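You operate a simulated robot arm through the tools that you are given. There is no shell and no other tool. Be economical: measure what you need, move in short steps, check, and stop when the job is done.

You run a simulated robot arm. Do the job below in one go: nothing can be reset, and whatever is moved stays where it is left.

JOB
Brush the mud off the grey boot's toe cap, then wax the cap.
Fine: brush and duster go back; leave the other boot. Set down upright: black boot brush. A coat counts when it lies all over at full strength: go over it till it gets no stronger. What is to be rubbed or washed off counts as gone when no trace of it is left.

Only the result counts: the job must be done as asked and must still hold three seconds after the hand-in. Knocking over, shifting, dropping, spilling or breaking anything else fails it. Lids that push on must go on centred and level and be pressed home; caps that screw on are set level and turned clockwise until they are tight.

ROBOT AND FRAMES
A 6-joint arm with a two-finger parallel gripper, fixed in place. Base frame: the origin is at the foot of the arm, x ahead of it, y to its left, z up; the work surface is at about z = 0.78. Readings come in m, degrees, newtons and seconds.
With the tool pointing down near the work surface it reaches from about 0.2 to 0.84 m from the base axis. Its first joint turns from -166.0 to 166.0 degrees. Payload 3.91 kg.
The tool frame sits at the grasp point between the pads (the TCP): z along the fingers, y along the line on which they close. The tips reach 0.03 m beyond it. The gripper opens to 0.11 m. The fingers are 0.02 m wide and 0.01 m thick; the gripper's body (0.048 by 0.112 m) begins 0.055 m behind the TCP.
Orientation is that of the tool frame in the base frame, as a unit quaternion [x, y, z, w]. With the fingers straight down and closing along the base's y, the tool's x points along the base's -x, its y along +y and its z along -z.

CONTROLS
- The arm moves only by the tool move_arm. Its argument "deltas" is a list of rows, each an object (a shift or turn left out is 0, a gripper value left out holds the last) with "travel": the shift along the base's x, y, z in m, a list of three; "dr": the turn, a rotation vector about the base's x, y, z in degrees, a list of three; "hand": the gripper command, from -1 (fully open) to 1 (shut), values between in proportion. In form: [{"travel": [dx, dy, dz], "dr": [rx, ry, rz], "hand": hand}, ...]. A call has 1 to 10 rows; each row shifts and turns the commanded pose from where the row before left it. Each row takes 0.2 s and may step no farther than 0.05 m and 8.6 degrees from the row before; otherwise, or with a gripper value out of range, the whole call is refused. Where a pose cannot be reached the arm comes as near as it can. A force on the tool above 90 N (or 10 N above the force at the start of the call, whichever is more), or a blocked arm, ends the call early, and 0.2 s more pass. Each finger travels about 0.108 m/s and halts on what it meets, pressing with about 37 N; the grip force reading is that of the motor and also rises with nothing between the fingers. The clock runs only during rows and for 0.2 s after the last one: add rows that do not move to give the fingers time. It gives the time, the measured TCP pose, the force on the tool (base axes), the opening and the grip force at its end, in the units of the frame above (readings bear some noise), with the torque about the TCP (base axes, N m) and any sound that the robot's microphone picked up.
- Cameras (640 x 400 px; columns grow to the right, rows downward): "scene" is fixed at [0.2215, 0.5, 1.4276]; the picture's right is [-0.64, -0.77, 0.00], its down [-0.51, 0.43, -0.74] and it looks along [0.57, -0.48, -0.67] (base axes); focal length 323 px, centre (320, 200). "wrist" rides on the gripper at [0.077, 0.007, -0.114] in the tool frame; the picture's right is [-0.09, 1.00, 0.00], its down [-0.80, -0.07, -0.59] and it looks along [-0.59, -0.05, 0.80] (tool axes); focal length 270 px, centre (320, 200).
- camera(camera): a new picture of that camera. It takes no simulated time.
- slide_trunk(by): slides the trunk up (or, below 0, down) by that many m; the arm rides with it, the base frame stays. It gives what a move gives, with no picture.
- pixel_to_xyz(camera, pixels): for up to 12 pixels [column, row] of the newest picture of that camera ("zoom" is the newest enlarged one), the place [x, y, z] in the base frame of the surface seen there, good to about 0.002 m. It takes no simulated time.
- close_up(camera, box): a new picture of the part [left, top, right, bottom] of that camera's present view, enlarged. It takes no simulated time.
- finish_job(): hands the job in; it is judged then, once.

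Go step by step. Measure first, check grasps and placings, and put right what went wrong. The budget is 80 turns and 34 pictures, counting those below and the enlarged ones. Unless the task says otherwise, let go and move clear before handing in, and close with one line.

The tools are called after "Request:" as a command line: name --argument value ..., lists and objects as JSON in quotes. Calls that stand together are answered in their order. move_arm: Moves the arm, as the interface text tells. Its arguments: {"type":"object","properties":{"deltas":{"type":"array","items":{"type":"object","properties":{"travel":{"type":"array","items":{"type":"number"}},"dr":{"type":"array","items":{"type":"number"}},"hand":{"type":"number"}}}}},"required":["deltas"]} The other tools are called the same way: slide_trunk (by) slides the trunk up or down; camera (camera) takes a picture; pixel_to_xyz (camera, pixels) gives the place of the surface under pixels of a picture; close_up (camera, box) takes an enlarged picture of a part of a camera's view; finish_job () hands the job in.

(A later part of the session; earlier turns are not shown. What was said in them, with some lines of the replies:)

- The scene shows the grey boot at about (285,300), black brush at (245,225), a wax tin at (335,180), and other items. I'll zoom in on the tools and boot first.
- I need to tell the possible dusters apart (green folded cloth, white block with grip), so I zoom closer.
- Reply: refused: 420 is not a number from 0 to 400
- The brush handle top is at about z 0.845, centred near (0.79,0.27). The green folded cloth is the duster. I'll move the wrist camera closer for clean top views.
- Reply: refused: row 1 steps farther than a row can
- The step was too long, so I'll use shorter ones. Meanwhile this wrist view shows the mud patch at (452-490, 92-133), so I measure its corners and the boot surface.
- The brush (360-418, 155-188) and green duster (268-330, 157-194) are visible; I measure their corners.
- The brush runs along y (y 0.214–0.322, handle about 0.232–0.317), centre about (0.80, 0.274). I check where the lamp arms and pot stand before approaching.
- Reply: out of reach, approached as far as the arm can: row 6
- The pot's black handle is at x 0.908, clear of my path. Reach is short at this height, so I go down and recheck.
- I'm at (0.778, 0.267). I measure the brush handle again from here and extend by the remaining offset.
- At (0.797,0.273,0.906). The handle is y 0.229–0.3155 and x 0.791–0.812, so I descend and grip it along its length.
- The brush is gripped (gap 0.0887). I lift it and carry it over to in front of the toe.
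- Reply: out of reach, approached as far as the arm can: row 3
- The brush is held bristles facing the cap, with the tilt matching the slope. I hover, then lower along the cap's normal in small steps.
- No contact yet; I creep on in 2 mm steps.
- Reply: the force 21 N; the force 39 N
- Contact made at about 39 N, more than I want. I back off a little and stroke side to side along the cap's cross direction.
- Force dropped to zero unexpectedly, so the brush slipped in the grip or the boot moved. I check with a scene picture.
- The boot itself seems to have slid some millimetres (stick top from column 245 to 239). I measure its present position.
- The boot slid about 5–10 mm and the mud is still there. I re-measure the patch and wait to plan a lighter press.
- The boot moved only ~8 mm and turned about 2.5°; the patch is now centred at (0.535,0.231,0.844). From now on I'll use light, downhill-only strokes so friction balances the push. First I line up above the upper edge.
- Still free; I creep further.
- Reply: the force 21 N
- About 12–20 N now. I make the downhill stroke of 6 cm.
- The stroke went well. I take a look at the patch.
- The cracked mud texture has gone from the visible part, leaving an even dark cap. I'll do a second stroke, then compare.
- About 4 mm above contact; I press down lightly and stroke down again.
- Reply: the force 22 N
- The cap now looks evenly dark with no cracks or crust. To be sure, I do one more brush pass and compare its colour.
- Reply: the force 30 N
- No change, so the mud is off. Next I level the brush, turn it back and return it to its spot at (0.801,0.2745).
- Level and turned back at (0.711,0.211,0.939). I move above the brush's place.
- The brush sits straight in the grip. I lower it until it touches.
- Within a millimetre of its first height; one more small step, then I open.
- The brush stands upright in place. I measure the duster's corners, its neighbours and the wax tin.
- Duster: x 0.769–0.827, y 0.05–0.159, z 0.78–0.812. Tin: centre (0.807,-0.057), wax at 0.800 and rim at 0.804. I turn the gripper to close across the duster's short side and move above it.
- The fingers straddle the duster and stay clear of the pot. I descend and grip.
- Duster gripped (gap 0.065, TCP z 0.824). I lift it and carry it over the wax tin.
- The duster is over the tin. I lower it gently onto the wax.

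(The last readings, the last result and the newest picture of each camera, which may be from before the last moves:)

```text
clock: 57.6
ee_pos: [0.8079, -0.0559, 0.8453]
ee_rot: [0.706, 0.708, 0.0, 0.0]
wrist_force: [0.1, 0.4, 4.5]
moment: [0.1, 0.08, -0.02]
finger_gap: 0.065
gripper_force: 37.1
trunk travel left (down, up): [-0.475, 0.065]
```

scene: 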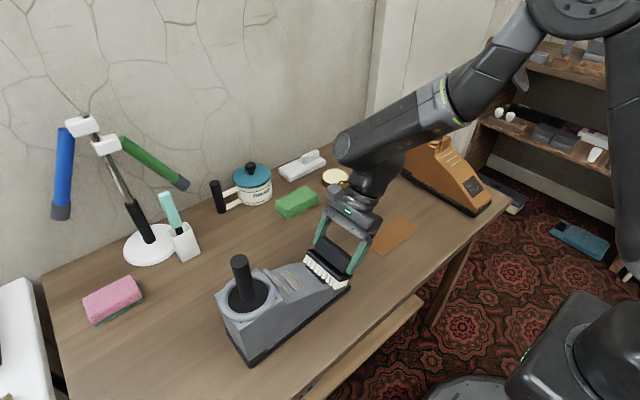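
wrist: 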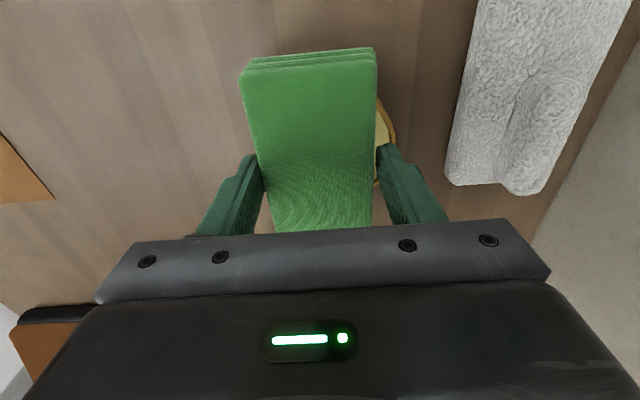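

Contact (5 N). I press a touch more, hold, then lift and tilt it to view the underside from the scene camera.

Request:
move_arm --deltas '[{"travel": [0, 0, -0.0005]}, {}, {}, {}, {}]'

Request:
move_arm --deltas '[{"travel": [0, 0, 0.03]}, {"travel": [-0.01, 0, 0.045]}, {"travel": [-0.03, 0.02, 0.03], "dr": [-8.5, 0, 0]}, {"travel": [-0.03, 0.02, 0.01], "dr": [-8.5, 0, 0]}, {"travel": [-0.03, 0.02, 0], "dr": [-8.5, 0, 0]}, {"travel": [-0.03, 0.02, 0], "dr": [-8.5, 0, 0]}, {}]'

Request:
close_up --camera "scene" --box '[300, 100, 440, 220]'

```text
clock: 58.8
ee_pos: [0.8088, -0.0559, 0.8457]
ee_rot: [0.706, 0.708, 0.001, 0.001]
wrist_force: [0.3, 2.7, 10.1]
moment: [0.06, 0.12, -0.02]
finger_gap: 0.0647
gripper_force: 37.2
trunk travel left (down, up): [-0.475, 0.065]
```

```text
clock: 60.4
ee_pos: [0.6796, 0.0215, 0.9609]
ee_rot: [0.676, 0.676, -0.207, 0.207]
wrist_force: [-0.6, 0.5, -0.8]
moment: [0.02, 0.01, 0.03]
finger_gap: 0.0647
gripper_force: 37.0
trunk travel left (down, up): [-0.475, 0.065]
```

```text
3.33 times, centred on (370, 160) of scene
```

zoom: 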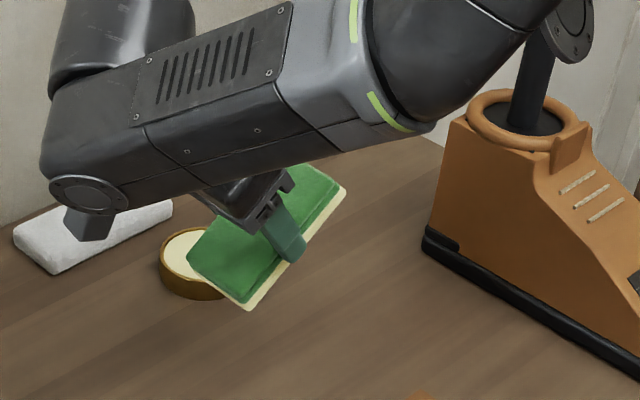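

The underside now carries a cream wax layer. I turn it to match the cap's slope and bring it above the cap.

Request:
move_arm --deltas '[{"travel": [-0.0178, 0.0123, 0.0012], "dr": [8.25, 0, 0]}, {"travel": [-0.0178, 0.0123, 0.0012], "dr": [8.25, 0, 0]}, {"travel": [-0.0178, 0.0123, 0.0012], "dr": [8.25, 0, 0]}, {"travel": [-0.0178, 0.0123, 0.0012], "dr": [8.25, 0, 0]}, {"travel": [-0.0178, 0.0123, 0.0012], "dr": [8.25, 0, 0]}, {"travel": [-0.0178, 0.0123, 0.0012], "dr": [8.25, 0, 0]}, {"travel": [-0.0178, 0.0123, 0.0012], "dr": [8.25, 0, 0]}, {"travel": [-0.0178, 0.0123, 0.0012], "dr": [8.25, 0, 0]}, {}]'

Request:
move_arm --deltas '[{"travel": [0, 0.036, -0.027], "dr": [0, 0, 1.5]}, {"travel": [0, 0.036, -0.027]}, {}]'

```text
clock: 62.4
ee_pos: [0.5371, 0.1224, 0.9664]
ee_rot: [0.679, 0.68, 0.195, -0.196]
wrist_force: [0.0, 0.7, -0.6]
moment: [0.0, 0.01, 0.02]
finger_gap: 0.0651
gripper_force: 37.1
trunk travel left (down, up): [-0.475, 0.065]
```

```text
clock: 63.2
ee_pos: [0.5377, 0.1946, 0.9157]
ee_rot: [0.671, 0.689, 0.192, -0.197]
wrist_force: [0.5, -0.4, 0.4]
moment: [-0.04, 0.0, 0.0]
finger_gap: 0.065
gripper_force: 36.4
trunk travel left (down, up): [-0.475, 0.065]
```

I lower along the normal to just above contact.

Request:
move_arm --deltas '[{"travel": [0, 0.0078, -0.0117]}, {"travel": [0, 0.0078, -0.0117]}, {"travel": [0, 0.0025, -0.0038]}, {}]'

Request:
move_arm --deltas '[{"travel": [0, 0.0008, -0.0013]}, {}]'

Request:
move_arm --deltas '[{"travel": [0, 0.0005, -0.0009]}, {}]'

```text
clock: 64.2
ee_pos: [0.5377, 0.212, 0.8894]
ee_rot: [0.67, 0.689, 0.192, -0.198]
wrist_force: [-0.2, -0.2, -0.6]
moment: [-0.01, -0.02, -0.01]
finger_gap: 0.065
gripper_force: 36.7
trunk travel left (down, up): [-0.475, 0.065]
```

```text
clock: 64.8
ee_pos: [0.5371, 0.2132, 0.8861]
ee_rot: [0.67, 0.689, 0.192, -0.198]
wrist_force: [0.0, -0.8, 1.3]
moment: [0.17, -0.05, -0.05]
finger_gap: 0.065
gripper_force: 37.1
trunk travel left (down, up): [-0.475, 0.065]
```

```text
clock: 65.4
ee_pos: [0.5376, 0.2124, 0.8866]
ee_rot: [0.671, 0.689, 0.193, -0.197]
wrist_force: [1.5, -3.2, 7.9]
moment: [0.5, -0.27, -0.13]
finger_gap: 0.0649
gripper_force: 36.9
trunk travel left (down, up): [-0.475, 0.065]
```

Light contact. I rub downhill with a slight sideways weave.

Request:
move_arm --deltas '[{"travel": [0.003, -0.0041, -0.0031]}, {"travel": [0.003, -0.0042, -0.0028]}, {"travel": [-0.004, -0.0042, -0.0027]}, {"travel": [-0.004, -0.0042, -0.0027]}, {"travel": [-0.004, -0.0042, -0.0027]}, {"travel": [0.004, -0.0042, -0.0027]}, {"travel": [0.004, -0.0042, -0.0027]}, {"travel": [-0.002, -0.0042, -0.0027]}]'

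Request:
move_arm --deltas '[{"travel": [0, -0.01, 0.016]}, {"travel": [0, -0.02, 0.03]}, {"travel": [0, -0.03, 0.02]}, {"travel": [0, -0.03, 0.02]}]'

Request:
close_up --camera "scene" --box '[280, 230, 392, 300]'

Request:
pixel_to_xyz --camera "zoom" --pixels '[[230, 200], [300, 250]]'

```text
clock: 67.2
ee_pos: [0.5362, 0.1789, 0.8646]
ee_rot: [0.671, 0.688, 0.193, -0.197]
wrist_force: [1.6, -3.4, 8.3]
moment: [0.54, -0.28, -0.13]
finger_gap: 0.0648
gripper_force: 37.4
trunk travel left (down, up): [-0.475, 0.065]
```

```text
clock: 68.2
ee_pos: [0.5344, 0.0873, 0.9494]
ee_rot: [0.671, 0.688, 0.192, -0.197]
wrist_force: [-1.0, 0.2, -1.0]
moment: [-0.02, -0.02, 0.02]
finger_gap: 0.0651
gripper_force: 37.0
trunk travel left (down, up): [-0.475, 0.065]
```

```text
5.71 times, centred on (336, 265) of scene
```

zoom: 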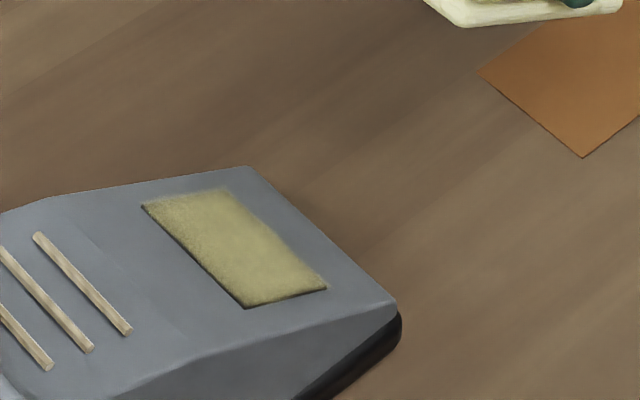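

```text
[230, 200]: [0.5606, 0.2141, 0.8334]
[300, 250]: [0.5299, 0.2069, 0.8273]
```

Wax lies on the cap, weaker along the lower and right edges. I tilt the duster 1.5° more for fuller contact and go over it again.

Request:
move_arm --deltas '[{"travel": [0.001, 0.036, -0.0119], "dr": [1.5, 0, 0]}, {"travel": [0.001, 0.036, -0.0119]}, {"travel": [0.001, 0.036, -0.0119]}, {"travel": [0, 0.008, -0.0127]}, {"travel": [0, 0.007, -0.0117]}, {}]'

Request:
move_arm --deltas '[{"travel": [0, 0.0008, -0.0013]}, {}]'

Request:
move_arm --deltas '[{"travel": [0, 0.0004, -0.0007]}, {}]'

```text
clock: 69.6
ee_pos: [0.5396, 0.2083, 0.8867]
ee_rot: [0.668, 0.686, 0.201, -0.206]
wrist_force: [-0.6, -0.4, 0.2]
moment: [-0.02, 0.0, 0.01]
finger_gap: 0.0649
gripper_force: 37.4
trunk travel left (down, up): [-0.475, 0.065]
```

```text
clock: 70.2
ee_pos: [0.5399, 0.2119, 0.8861]
ee_rot: [0.667, 0.687, 0.201, -0.206]
wrist_force: [-0.6, 0.1, -0.6]
moment: [-0.03, -0.01, -0.03]
finger_gap: 0.0648
gripper_force: 37.5
trunk travel left (down, up): [-0.475, 0.065]
```

```text
clock: 70.8
ee_pos: [0.5394, 0.2132, 0.8862]
ee_rot: [0.667, 0.686, 0.202, -0.206]
wrist_force: [0.7, -3.2, 5.5]
moment: [-0.39, -0.23, -0.06]
finger_gap: 0.0648
gripper_force: 37.4
trunk travel left (down, up): [-0.475, 0.065]
```

Now the low end touches, so I take 0.7° back, press a bit and rub with a wider weave.

Request:
move_arm --deltas '[{"travel": [0, 0.0003, -0.0005], "dr": [-0.7, 0, 0]}, {"travel": [0.005, -0.0032, -0.0021]}, {"travel": [0.005, -0.0032, -0.0021]}, {"travel": [-0.007, -0.0032, -0.0021]}, {"travel": [-0.007, -0.0032, -0.0021]}, {"travel": [-0.006, -0.0032, -0.0021]}, {"travel": [0.007, -0.0032, -0.0021]}, {"travel": [0.007, -0.0032, -0.0021]}, {"travel": [0.006, -0.0032, -0.0021]}, {"travel": [-0.007, -0.0032, -0.0021]}]'

Request:
move_arm --deltas '[{"travel": [-0.007, -0.0032, -0.0021]}, {"travel": [-0.006, -0.0032, -0.0021]}, {"travel": [0.007, -0.0032, -0.0021]}, {"travel": [0.007, -0.0032, -0.0021]}]'

Request:
move_arm --deltas '[{"travel": [0, -0.01, 0.016]}, {"travel": [0, -0.02, 0.03]}, {"travel": [0, -0.03, 0.02]}, {"travel": [0, -0.03, 0.02]}, {}]'

Request:
close_up --camera "scene" --box '[280, 230, 392, 300]'

Request:
pixel_to_xyz --camera "zoom" --pixels '[[143, 205], [328, 289], [245, 307], [228, 187]]'

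```text
clock: 73.0
ee_pos: [0.542, 0.1848, 0.8662]
ee_rot: [0.669, 0.688, 0.197, -0.203]
wrist_force: [-0.4, -1.0, 0.7]
moment: [-0.02, -0.01, -0.01]
finger_gap: 0.0649
gripper_force: 36.7
trunk travel left (down, up): [-0.475, 0.065]
```

```text
clock: 74.0
ee_pos: [0.5427, 0.1714, 0.8586]
ee_rot: [0.67, 0.686, 0.198, -0.202]
wrist_force: [-0.1, 0.5, -0.8]
moment: [-0.03, 0.01, -0.02]
finger_gap: 0.0649
gripper_force: 37.2
trunk travel left (down, up): [-0.475, 0.065]
```

```text
clock: 75.2
ee_pos: [0.544, 0.0839, 0.9467]
ee_rot: [0.669, 0.688, 0.197, -0.202]
wrist_force: [0.8, -0.3, 0.3]
moment: [0.01, 0.03, -0.02]
finger_gap: 0.0651
gripper_force: 36.6
trunk travel left (down, up): [-0.475, 0.065]
```

```text
5.71 times, centred on (336, 265) of scene
```

zoom: 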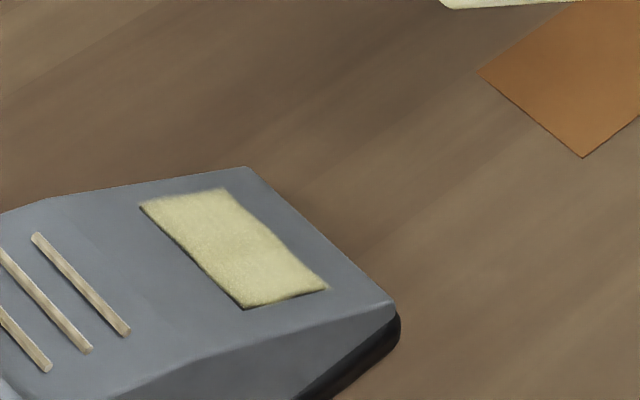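

```text
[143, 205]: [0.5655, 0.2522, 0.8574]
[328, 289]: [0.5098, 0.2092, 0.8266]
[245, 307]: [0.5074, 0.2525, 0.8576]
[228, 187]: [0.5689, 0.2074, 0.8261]
```

Much stronger now, but the lower edge and far corner look a bit thin. A third pass follows, with slightly firmer contact further downhill.

Request:
move_arm --deltas '[{"travel": [-0.001, 0.036, -0.0119]}, {"travel": [-0.001, 0.036, -0.0119]}, {"travel": [-0.001, 0.036, -0.0119]}, {"travel": [0, 0.01, -0.0125]}, {"travel": [0, 0.007, -0.0095]}, {}]'

Request:
move_arm --deltas '[{"travel": [0, 0.0008, -0.0013]}, {}]'

Request:
move_arm --deltas '[{"travel": [0, 0.0004, -0.0007]}, {}]'

```text
clock: 76.6
ee_pos: [0.5409, 0.2092, 0.8864]
ee_rot: [0.669, 0.688, 0.197, -0.202]
wrist_force: [0.0, -0.1, -0.3]
moment: [0.02, 0.0, -0.02]
finger_gap: 0.0648
gripper_force: 36.9
trunk travel left (down, up): [-0.475, 0.065]
```

```text
clock: 77.2
ee_pos: [0.541, 0.2096, 0.8856]
ee_rot: [0.669, 0.688, 0.197, -0.203]
wrist_force: [0.6, -0.3, -1.0]
moment: [-0.02, 0.02, 0.03]
finger_gap: 0.0649
gripper_force: 36.7
trunk travel left (down, up): [-0.475, 0.065]
```

```text
clock: 77.8
ee_pos: [0.5396, 0.2087, 0.8846]
ee_rot: [0.669, 0.688, 0.196, -0.203]
wrist_force: [-0.3, -0.1, -1.2]
moment: [0.0, 0.04, 0.01]
finger_gap: 0.065
gripper_force: 37.2
trunk travel left (down, up): [-0.475, 0.065]
```

Request:
move_arm --deltas '[{"travel": [0, 0.0005, -0.0008]}, {}]'

Request:
move_arm --deltas '[{"travel": [0, 0.0004, -0.0006]}, {}]'

```text
clock: 78.4
ee_pos: [0.5407, 0.2098, 0.8836]
ee_rot: [0.67, 0.687, 0.197, -0.202]
wrist_force: [0.3, -0.3, -0.3]
moment: [-0.02, 0.0, -0.01]
finger_gap: 0.0651
gripper_force: 36.9
trunk travel left (down, up): [-0.475, 0.065]
```

```text
clock: 79.0
ee_pos: [0.5403, 0.2091, 0.8838]
ee_rot: [0.669, 0.687, 0.197, -0.202]
wrist_force: [-1.0, -0.9, 1.0]
moment: [-0.07, -0.01, -0.01]
finger_gap: 0.0647
gripper_force: 36.9
trunk travel left (down, up): [-0.475, 0.065]
```

Just touching; I press slightly and rub again.

Request:
move_arm --deltas '[{"travel": [0, 0.0005, -0.0008]}, {"travel": [0.005, -0.003, -0.002]}, {"travel": [0.005, -0.003, -0.002]}, {"travel": [-0.008, -0.003, -0.002]}, {"travel": [-0.008, -0.003, -0.002]}, {"travel": [-0.006, -0.003, -0.002]}, {"travel": [0.008, -0.003, -0.002]}, {"travel": [0.008, -0.003, -0.002]}, {"travel": [0.005, -0.003, -0.002]}]'

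Request:
move_arm --deltas '[{"travel": [-0.007, -0.003, -0.0023]}, {"travel": [-0.008, -0.003, -0.0023]}, {"travel": [-0.006, -0.003, -0.0023]}, {"travel": [0.008, -0.003, -0.0023]}, {"travel": [0.008, -0.003, -0.0023]}, {"travel": [0.005, -0.003, -0.0023]}]'

Request:
move_arm --deltas '[{"travel": [0, -0.01, 0.016]}, {"travel": [0, -0.02, 0.03]}, {"travel": [0, -0.03, 0.02]}, {"travel": [0, -0.03, 0.02]}, {}]'

Request:
close_up --camera "scene" --box '[280, 230, 392, 300]'

Request:
pixel_to_xyz --camera "zoom" --pixels '[[143, 205], [328, 289], [245, 307], [228, 187]]'

```text
clock: 81.0
ee_pos: [0.55, 0.1841, 0.867]
ee_rot: [0.668, 0.688, 0.196, -0.203]
wrist_force: [0.4, 1.3, -0.2]
moment: [-0.03, -0.04, 0.0]
finger_gap: 0.0649
gripper_force: 37.0
trunk travel left (down, up): [-0.475, 0.065]
```

```text
clock: 82.4
ee_pos: [0.5495, 0.1666, 0.8527]
ee_rot: [0.669, 0.688, 0.196, -0.203]
wrist_force: [0.0, -0.5, 0.8]
moment: [0.0, -0.05, -0.05]
finger_gap: 0.065
gripper_force: 36.8
trunk travel left (down, up): [-0.475, 0.065]
```

```text
clock: 83.6
ee_pos: [0.5477, 0.0786, 0.9391]
ee_rot: [0.669, 0.688, 0.197, -0.203]
wrist_force: [-0.3, -0.5, -0.3]
moment: [0.01, 0.0, 0.0]
finger_gap: 0.0649
gripper_force: 37.3
trunk travel left (down, up): [-0.475, 0.065]
```

```text
5.71 times, centred on (336, 265) of scene
```

zoom: 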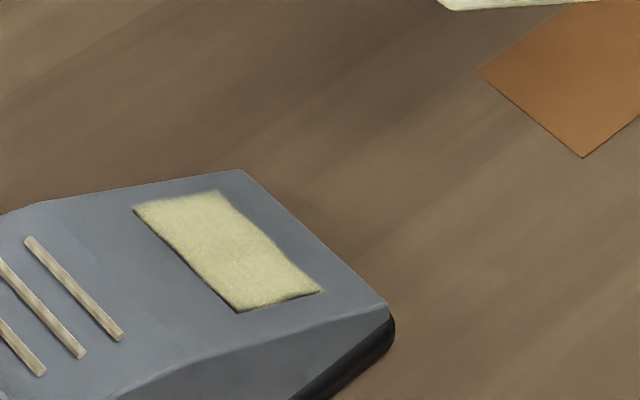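

```text
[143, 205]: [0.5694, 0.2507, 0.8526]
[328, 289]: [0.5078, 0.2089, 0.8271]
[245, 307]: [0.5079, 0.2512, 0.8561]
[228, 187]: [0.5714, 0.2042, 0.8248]
```

Nearly uniform; I zoom in tight to judge the edges.

Request:
close_up --camera "scene" --box '[300, 258, 340, 288]'

Request:
pixel_to_xyz --camera "zoom" --pixels '[[320, 200], [240, 50], [60, 90], [480, 300], [300, 350], [400, 250]]'

```text
13.33 times, centred on (320, 273) of scene
```

zoom: 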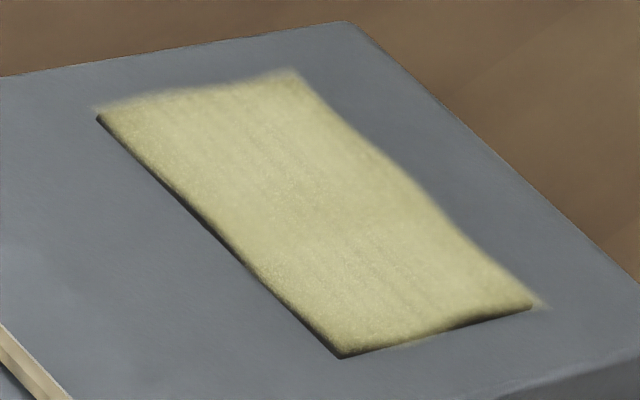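

```text
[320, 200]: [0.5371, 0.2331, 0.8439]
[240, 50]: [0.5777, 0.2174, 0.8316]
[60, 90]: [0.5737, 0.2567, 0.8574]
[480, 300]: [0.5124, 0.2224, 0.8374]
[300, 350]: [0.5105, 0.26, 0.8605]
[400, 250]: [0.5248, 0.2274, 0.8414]
```

Almost full, but slightly uneven, so I reload the duster with wax for more passes.

Request:
move_arm --deltas '[{"travel": [0.0372, -0.0192, 0], "dr": [-8.25, 0, 0]}, {"travel": [0.0372, -0.0192, 0], "dr": [-8.25, 0, 0]}, {"travel": [0.0372, -0.0192, -0.005], "dr": [-8.25, 0, 0]}, {"travel": [0.0372, -0.0192, -0.005], "dr": [-8.25, 0, 0]}, {"travel": [0.0372, -0.0192, -0.01], "dr": [0, 0, -1.5]}, {"travel": [0.0372, -0.0192, -0.01]}, {"travel": [0.0369, -0.0194, -0.01]}, {}, {}]'

```text
clock: 85.6
ee_pos: [0.807, -0.0559, 0.9007]
ee_rot: [0.709, 0.706, -0.007, -0.004]
wrist_force: [-0.3, 0.6, -0.8]
moment: [0.0, -0.04, -0.02]
finger_gap: 0.0649
gripper_force: 37.0
trunk travel left (down, up): [-0.475, 0.065]
```

Above the tin, with a 0.9° residual tilt which I correct while lowering.

Request:
move_arm --deltas '[{"dr": [0.23, -0.9, 0], "travel": [0.0008, 0, -0.02]}, {"travel": [0, 0, -0.02]}, {"travel": [0, 0, -0.012]}, {}]'

Request:
move_arm --deltas '[{"travel": [0, 0, -0.002]}, {"travel": [0, 0, -0.001]}, {}]'

Request:
move_arm --deltas '[{"travel": [0, 0, -0.0007]}, {}, {}]'

```text
clock: 86.6
ee_pos: [0.8107, -0.056, 0.8456]
ee_rot: [0.708, 0.706, 0.0, 0.0]
wrist_force: [-0.1, -0.5, -0.5]
moment: [0.0, 0.0, 0.0]
finger_gap: 0.0651
gripper_force: 36.9
trunk travel left (down, up): [-0.475, 0.065]
```

```text
clock: 87.4
ee_pos: [0.8101, -0.0561, 0.8452]
ee_rot: [0.709, 0.705, 0.002, 0.002]
wrist_force: [-2.4, 2.1, 10.7]
moment: [-0.31, 0.27, -0.12]
finger_gap: 0.065
gripper_force: 36.9
trunk travel left (down, up): [-0.475, 0.065]
```

```text
clock: 88.2
ee_pos: [0.8109, -0.0559, 0.8449]
ee_rot: [0.708, 0.706, 0.002, 0.002]
wrist_force: [2.3, 2.6, 15.8]
moment: [-0.47, 0.23, 0.07]
finger_gap: 0.065
gripper_force: 36.7
trunk travel left (down, up): [-0.475, 0.065]
```

Reloaded. I lift and carry it back over the cap, tilting 33° on the way.

Request:
move_arm --deltas '[{"travel": [0, 0, 0.04]}, {"travel": [-0.02, 0.01, 0.02]}, {"travel": [-0.036, 0.024, 0.009], "dr": [8.25, 0, 0]}, {"travel": [-0.036, 0.024, 0.009], "dr": [8.25, 0, 0]}, {"travel": [-0.036, 0.024, 0.009], "dr": [8.25, 0, 0]}, {"travel": [-0.036, 0.024, 0.009], "dr": [8.25, 0, 0]}, {"travel": [-0.036, 0.024, 0.009]}, {"travel": [-0.036, 0.024, 0.009]}, {"travel": [-0.036, 0.022, 0.007]}, {}]'

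Request:
move_arm --deltas '[{"travel": [0, 0.035, -0.0274]}, {"travel": [0, 0.035, -0.0274]}, {}]'

```text
clock: 90.4
ee_pos: [0.5402, 0.1195, 0.963]
ee_rot: [0.68, 0.676, 0.202, -0.2]
wrist_force: [0.2, -0.4, -0.6]
moment: [0.0, -0.02, 0.02]
finger_gap: 0.0651
gripper_force: 36.9
trunk travel left (down, up): [-0.475, 0.065]
```

```text
clock: 91.2
ee_pos: [0.5397, 0.1891, 0.912]
ee_rot: [0.68, 0.676, 0.202, -0.2]
wrist_force: [0.7, -0.3, -1.1]
moment: [0.0, -0.02, -0.01]
finger_gap: 0.0648
gripper_force: 36.9
trunk travel left (down, up): [-0.475, 0.065]
```

Request:
move_arm --deltas '[{"travel": [-0.001, 0.01, -0.013], "dr": [0, 0, 1.8]}, {"travel": [0, 0.01, -0.013]}, {"travel": [0, 0.0004, -0.0006]}, {}]'

Request:
move_arm --deltas '[{"travel": [0, 0.0006, -0.001]}, {}]'

Request:
move_arm --deltas '[{"travel": [0, 0.0005, -0.0008]}, {}]'

```text
clock: 92.2
ee_pos: [0.5373, 0.2097, 0.884]
ee_rot: [0.669, 0.687, 0.199, -0.203]
wrist_force: [0.1, 0.0, -1.0]
moment: [0.01, -0.02, 0.0]
finger_gap: 0.0649
gripper_force: 36.9
trunk travel left (down, up): [-0.475, 0.065]
```

```text
clock: 92.8
ee_pos: [0.5378, 0.2112, 0.8836]
ee_rot: [0.668, 0.688, 0.198, -0.204]
wrist_force: [-0.3, -0.3, -0.1]
moment: [-0.02, -0.01, 0.0]
finger_gap: 0.065
gripper_force: 36.8
trunk travel left (down, up): [-0.475, 0.065]
```

```text
clock: 93.4
ee_pos: [0.5371, 0.2114, 0.8829]
ee_rot: [0.668, 0.687, 0.199, -0.204]
wrist_force: [-0.5, -0.1, 0.3]
moment: [0.0, -0.01, -0.02]
finger_gap: 0.0649
gripper_force: 37.4
trunk travel left (down, up): [-0.475, 0.065]
```

Nearly touching; I press and rub slowly across the whole cap.

Request:
move_arm --deltas '[{"travel": [0, 0.0007, -0.0011]}, {"travel": [0.005, -0.0015, -0.001]}, {"travel": [0.005, -0.0015, -0.001]}, {"travel": [-0.008, -0.0015, -0.001]}, {"travel": [-0.008, -0.0015, -0.001]}, {"travel": [-0.004, -0.0015, -0.001]}, {"travel": [0.008, -0.0015, -0.001]}, {"travel": [0.008, -0.0015, -0.001]}, {"travel": [0.004, -0.0015, -0.001]}, {}]'

Request:
move_arm --deltas '[{"travel": [-0.008, -0.003, -0.0021]}, {"travel": [-0.008, -0.003, -0.0021]}, {"travel": [-0.004, -0.003, -0.0021]}, {"travel": [0.008, -0.003, -0.0021]}, {"travel": [0.008, -0.003, -0.0021]}, {"travel": [0.004, -0.003, -0.0021]}, {"travel": [-0.008, -0.003, -0.0021]}, {"travel": [-0.008, -0.003, -0.0021]}, {"travel": [-0.004, -0.003, -0.0021]}, {"travel": [0.01, -0.003, -0.0021]}]'

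Request:
move_arm --deltas '[{"travel": [0, -0.01, 0.016]}, {"travel": [0, -0.02, 0.03]}, {"travel": [0, -0.03, 0.02]}, {"travel": [0, -0.03, 0.02]}, {}]'

Request:
close_up --camera "scene" --box '[300, 258, 340, 288]'

```text
clock: 95.6
ee_pos: [0.5489, 0.1988, 0.8711]
ee_rot: [0.668, 0.687, 0.197, -0.204]
wrist_force: [0.7, 0.4, -1.3]
moment: [-0.02, 0.01, 0.02]
finger_gap: 0.0649
gripper_force: 36.9
trunk travel left (down, up): [-0.475, 0.065]
```

```text
clock: 97.8
ee_pos: [0.5389, 0.1703, 0.8517]
ee_rot: [0.668, 0.687, 0.198, -0.203]
wrist_force: [0.4, -0.8, 0.1]
moment: [-0.03, -0.05, -0.06]
finger_gap: 0.0648
gripper_force: 37.6
trunk travel left (down, up): [-0.475, 0.065]
```

```text
clock: 99.0
ee_pos: [0.5376, 0.079, 0.9326]
ee_rot: [0.669, 0.687, 0.198, -0.203]
wrist_force: [-0.2, 1.3, 0.4]
moment: [-0.04, -0.02, -0.01]
finger_gap: 0.0649
gripper_force: 36.9
trunk travel left (down, up): [-0.475, 0.065]
```

```text
13.33 times, centred on (320, 273) of scene
```

zoom: 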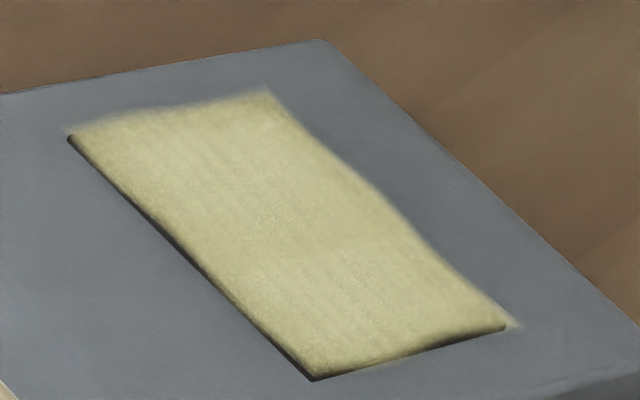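

The coat looks identical to before the reload, so it is at full strength. I check how far the boot has crept and where the brush stands.

Request:
pixel_to_xyz --camera "zoom" --pixels '[[72, 138], [268, 92], [503, 327], [314, 378], [290, 235], [322, 42]]'

Request:
camera --camera "scene"

Request:
pixel_to_xyz --camera "scene" --pixels '[[245, 218], [238, 258], [336, 178], [304, 164], [235, 358]]'

```text
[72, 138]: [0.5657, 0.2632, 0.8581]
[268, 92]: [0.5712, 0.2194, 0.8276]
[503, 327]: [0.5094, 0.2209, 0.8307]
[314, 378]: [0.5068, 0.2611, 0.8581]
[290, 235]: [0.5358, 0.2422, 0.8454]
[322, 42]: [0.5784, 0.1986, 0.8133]
```

```text
4 pictures are left
```

scene: 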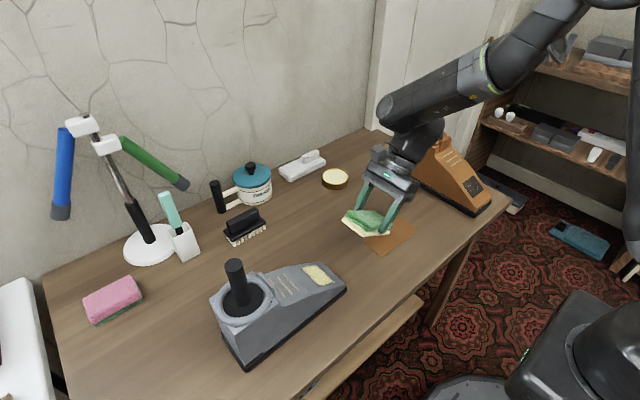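

```text
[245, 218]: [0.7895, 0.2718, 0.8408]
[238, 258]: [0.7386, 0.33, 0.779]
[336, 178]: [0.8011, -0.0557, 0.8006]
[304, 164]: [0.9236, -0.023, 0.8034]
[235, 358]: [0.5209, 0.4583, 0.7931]
```

The boot has crept about 17 mm overall, all else is in place. I first return the duster to its spot at (0.799,0.104).

Request:
move_arm --deltas '[{"travel": [0.0436, 0.0042, 0], "dr": [-8.246, -0.259, 0]}, {"travel": [0.0436, 0.0042, 0], "dr": [-8.246, -0.259, 0]}, {"travel": [0.0436, 0.0042, 0], "dr": [-8.246, -0.259, 0]}, {"travel": [0.0436, 0.0042, 0], "dr": [-8.246, -0.259, 0]}, {"travel": [0.0436, 0.0042, -0.016], "dr": [0, 0, -1.6]}, {"travel": [0.0432, 0.0041, -0.016]}, {}, {}]'

```text
clock: 100.8
ee_pos: [0.7954, 0.1041, 0.9036]
ee_rot: [0.707, 0.707, 0.001, -0.001]
wrist_force: [0.7, 0.0, -0.9]
moment: [0.0, 0.01, 0.0]
finger_gap: 0.0647
gripper_force: 36.9
trunk travel left (down, up): [-0.475, 0.065]
```

Request:
move_arm --deltas '[{"travel": [0.003, 0, -0.03]}, {"travel": [0, 0, -0.03]}, {"travel": [0, 0, -0.013]}, {"travel": [0, 0, -0.002]}, {}]'

Request:
move_arm --deltas '[{"travel": [0, 0, -0.0015]}, {"travel": [0, 0, -0.001]}, {}]'

```text
clock: 102.0
ee_pos: [0.8027, 0.1038, 0.8298]
ee_rot: [0.706, 0.708, 0.0, 0.001]
wrist_force: [-0.4, -0.3, -0.7]
moment: [0.0, 0.01, -0.01]
finger_gap: 0.0648
gripper_force: 37.0
trunk travel left (down, up): [-0.475, 0.065]
```

```text
clock: 102.8
ee_pos: [0.8035, 0.1037, 0.8273]
ee_rot: [0.707, 0.707, 0.001, 0.001]
wrist_force: [-0.4, 0.4, -1.0]
moment: [-0.02, -0.01, 0.0]
finger_gap: 0.0649
gripper_force: 37.3
trunk travel left (down, up): [-0.475, 0.065]
```

Request:
move_arm --deltas '[{"travel": [-0.004, 0, -0.0015]}, {"travel": [0, 0, -0.001]}, {}]'

Request:
move_arm --deltas '[{"travel": [0, 0, -0.0009]}, {}]'

```text
clock: 103.6
ee_pos: [0.7979, 0.1056, 0.8248]
ee_rot: [0.707, 0.707, 0.0, 0.001]
wrist_force: [-0.4, 0.5, -0.5]
moment: [-0.02, 0.01, 0.02]
finger_gap: 0.0651
gripper_force: 36.9
trunk travel left (down, up): [-0.475, 0.065]
```

```text
clock: 104.2
ee_pos: [0.7985, 0.1045, 0.8243]
ee_rot: [0.707, 0.707, 0.001, 0.001]
wrist_force: [0.4, 0.6, -0.5]
moment: [-0.04, 0.01, -0.01]
finger_gap: 0.065
gripper_force: 37.6
trunk travel left (down, up): [-0.475, 0.065]
```

At its original height; I release to an 82 mm gap and rise.

Request:
move_arm --deltas '[{"travel": [0, 0, -0.0005]}, {"hand": 0}, {"hand": -0.3}, {"hand": -0.5}, {}, {"travel": [0, 0, 0.03]}, {"travel": [0, 0, 0.04]}, {"travel": [0, 0, 0.04]}, {}]'

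Request:
camera --camera "wrist"

Request:
pixel_to_xyz --camera "wrist" --pixels '[[320, 90], [290, 60], [345, 60]]'

```text
clock: 106.2
ee_pos: [0.7975, 0.1016, 0.9328]
ee_rot: [0.707, 0.707, 0.0, 0.0]
wrist_force: [0.2, 0.8, -0.2]
moment: [0.02, -0.02, 0.01]
finger_gap: 0.0825
gripper_force: 0.1
trunk travel left (down, up): [-0.475, 0.065]
```

```text
3 pictures are left
```

wrist: 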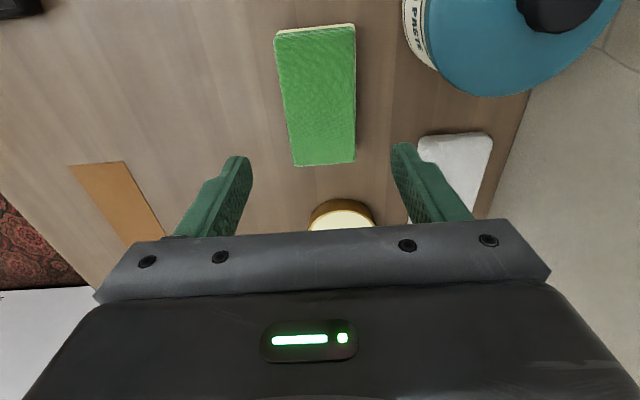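

```text
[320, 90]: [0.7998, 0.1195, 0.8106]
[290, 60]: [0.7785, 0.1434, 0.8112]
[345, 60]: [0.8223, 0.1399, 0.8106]
```

The duster is back where it lay. I move the arm clear and take a last look.

Request:
move_arm --deltas '[{"travel": [-0.035, -0.01, 0.03]}, {"travel": [-0.04, -0.01, 0.025]}, {"travel": [-0.04, -0.01, 0.025]}, {"travel": [-0.04, -0.01, 0.025]}, {"travel": [-0.04, -0.01, 0.02]}, {"travel": [-0.04, -0.01, 0.02]}, {}]'

Request:
camera --camera "scene"

Request:
close_up --camera "scene" --box '[298, 258, 342, 292]'

```text
clock: 107.8
ee_pos: [0.5625, 0.0475, 1.078]
ee_rot: [0.707, 0.707, 0.001, 0.0]
wrist_force: [-0.4, 1.7, -0.3]
moment: [0.0, -0.01, -0.01]
finger_gap: 0.0825
gripper_force: 0.0
trunk travel left (down, up): [-0.475, 0.065]
```

```text
2 pictures are left
```

scene: 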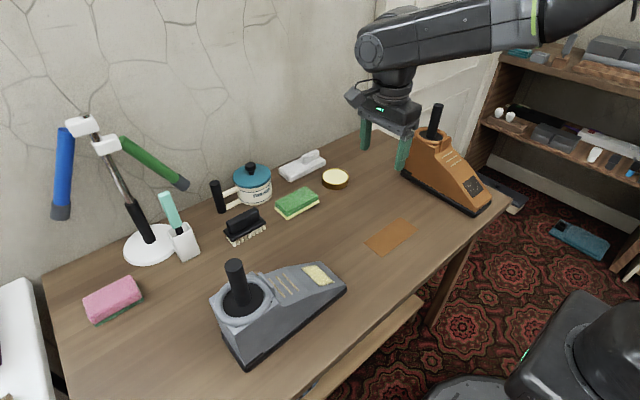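

```text
11.76 times, centred on (320, 275) of scene
```

zoom: 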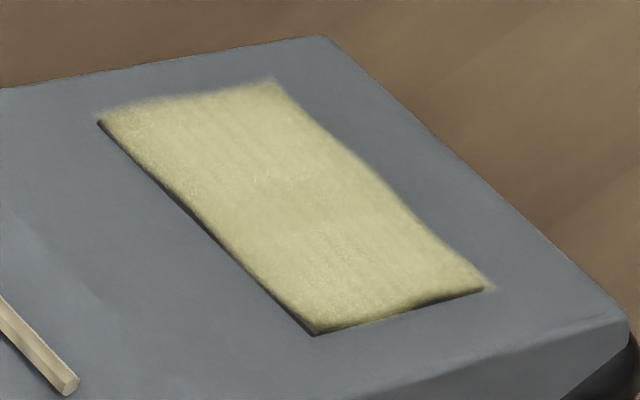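

The cap is evenly coated, the brush stands upright at (245,225), the duster lies at (297,203), and everything else is unmoved. I hand the job in.

Request:
finish_job

```text
The job is handed in.
```

I brushed the mud off the grey boot's toe cap and waxed the whole cap until another pass made it no stronger. The brush is back upright and the duster (I took this to be the green folded cloth) is back in place, but the grey boot itself slid about 17 mm under the rubbing and I left it there.
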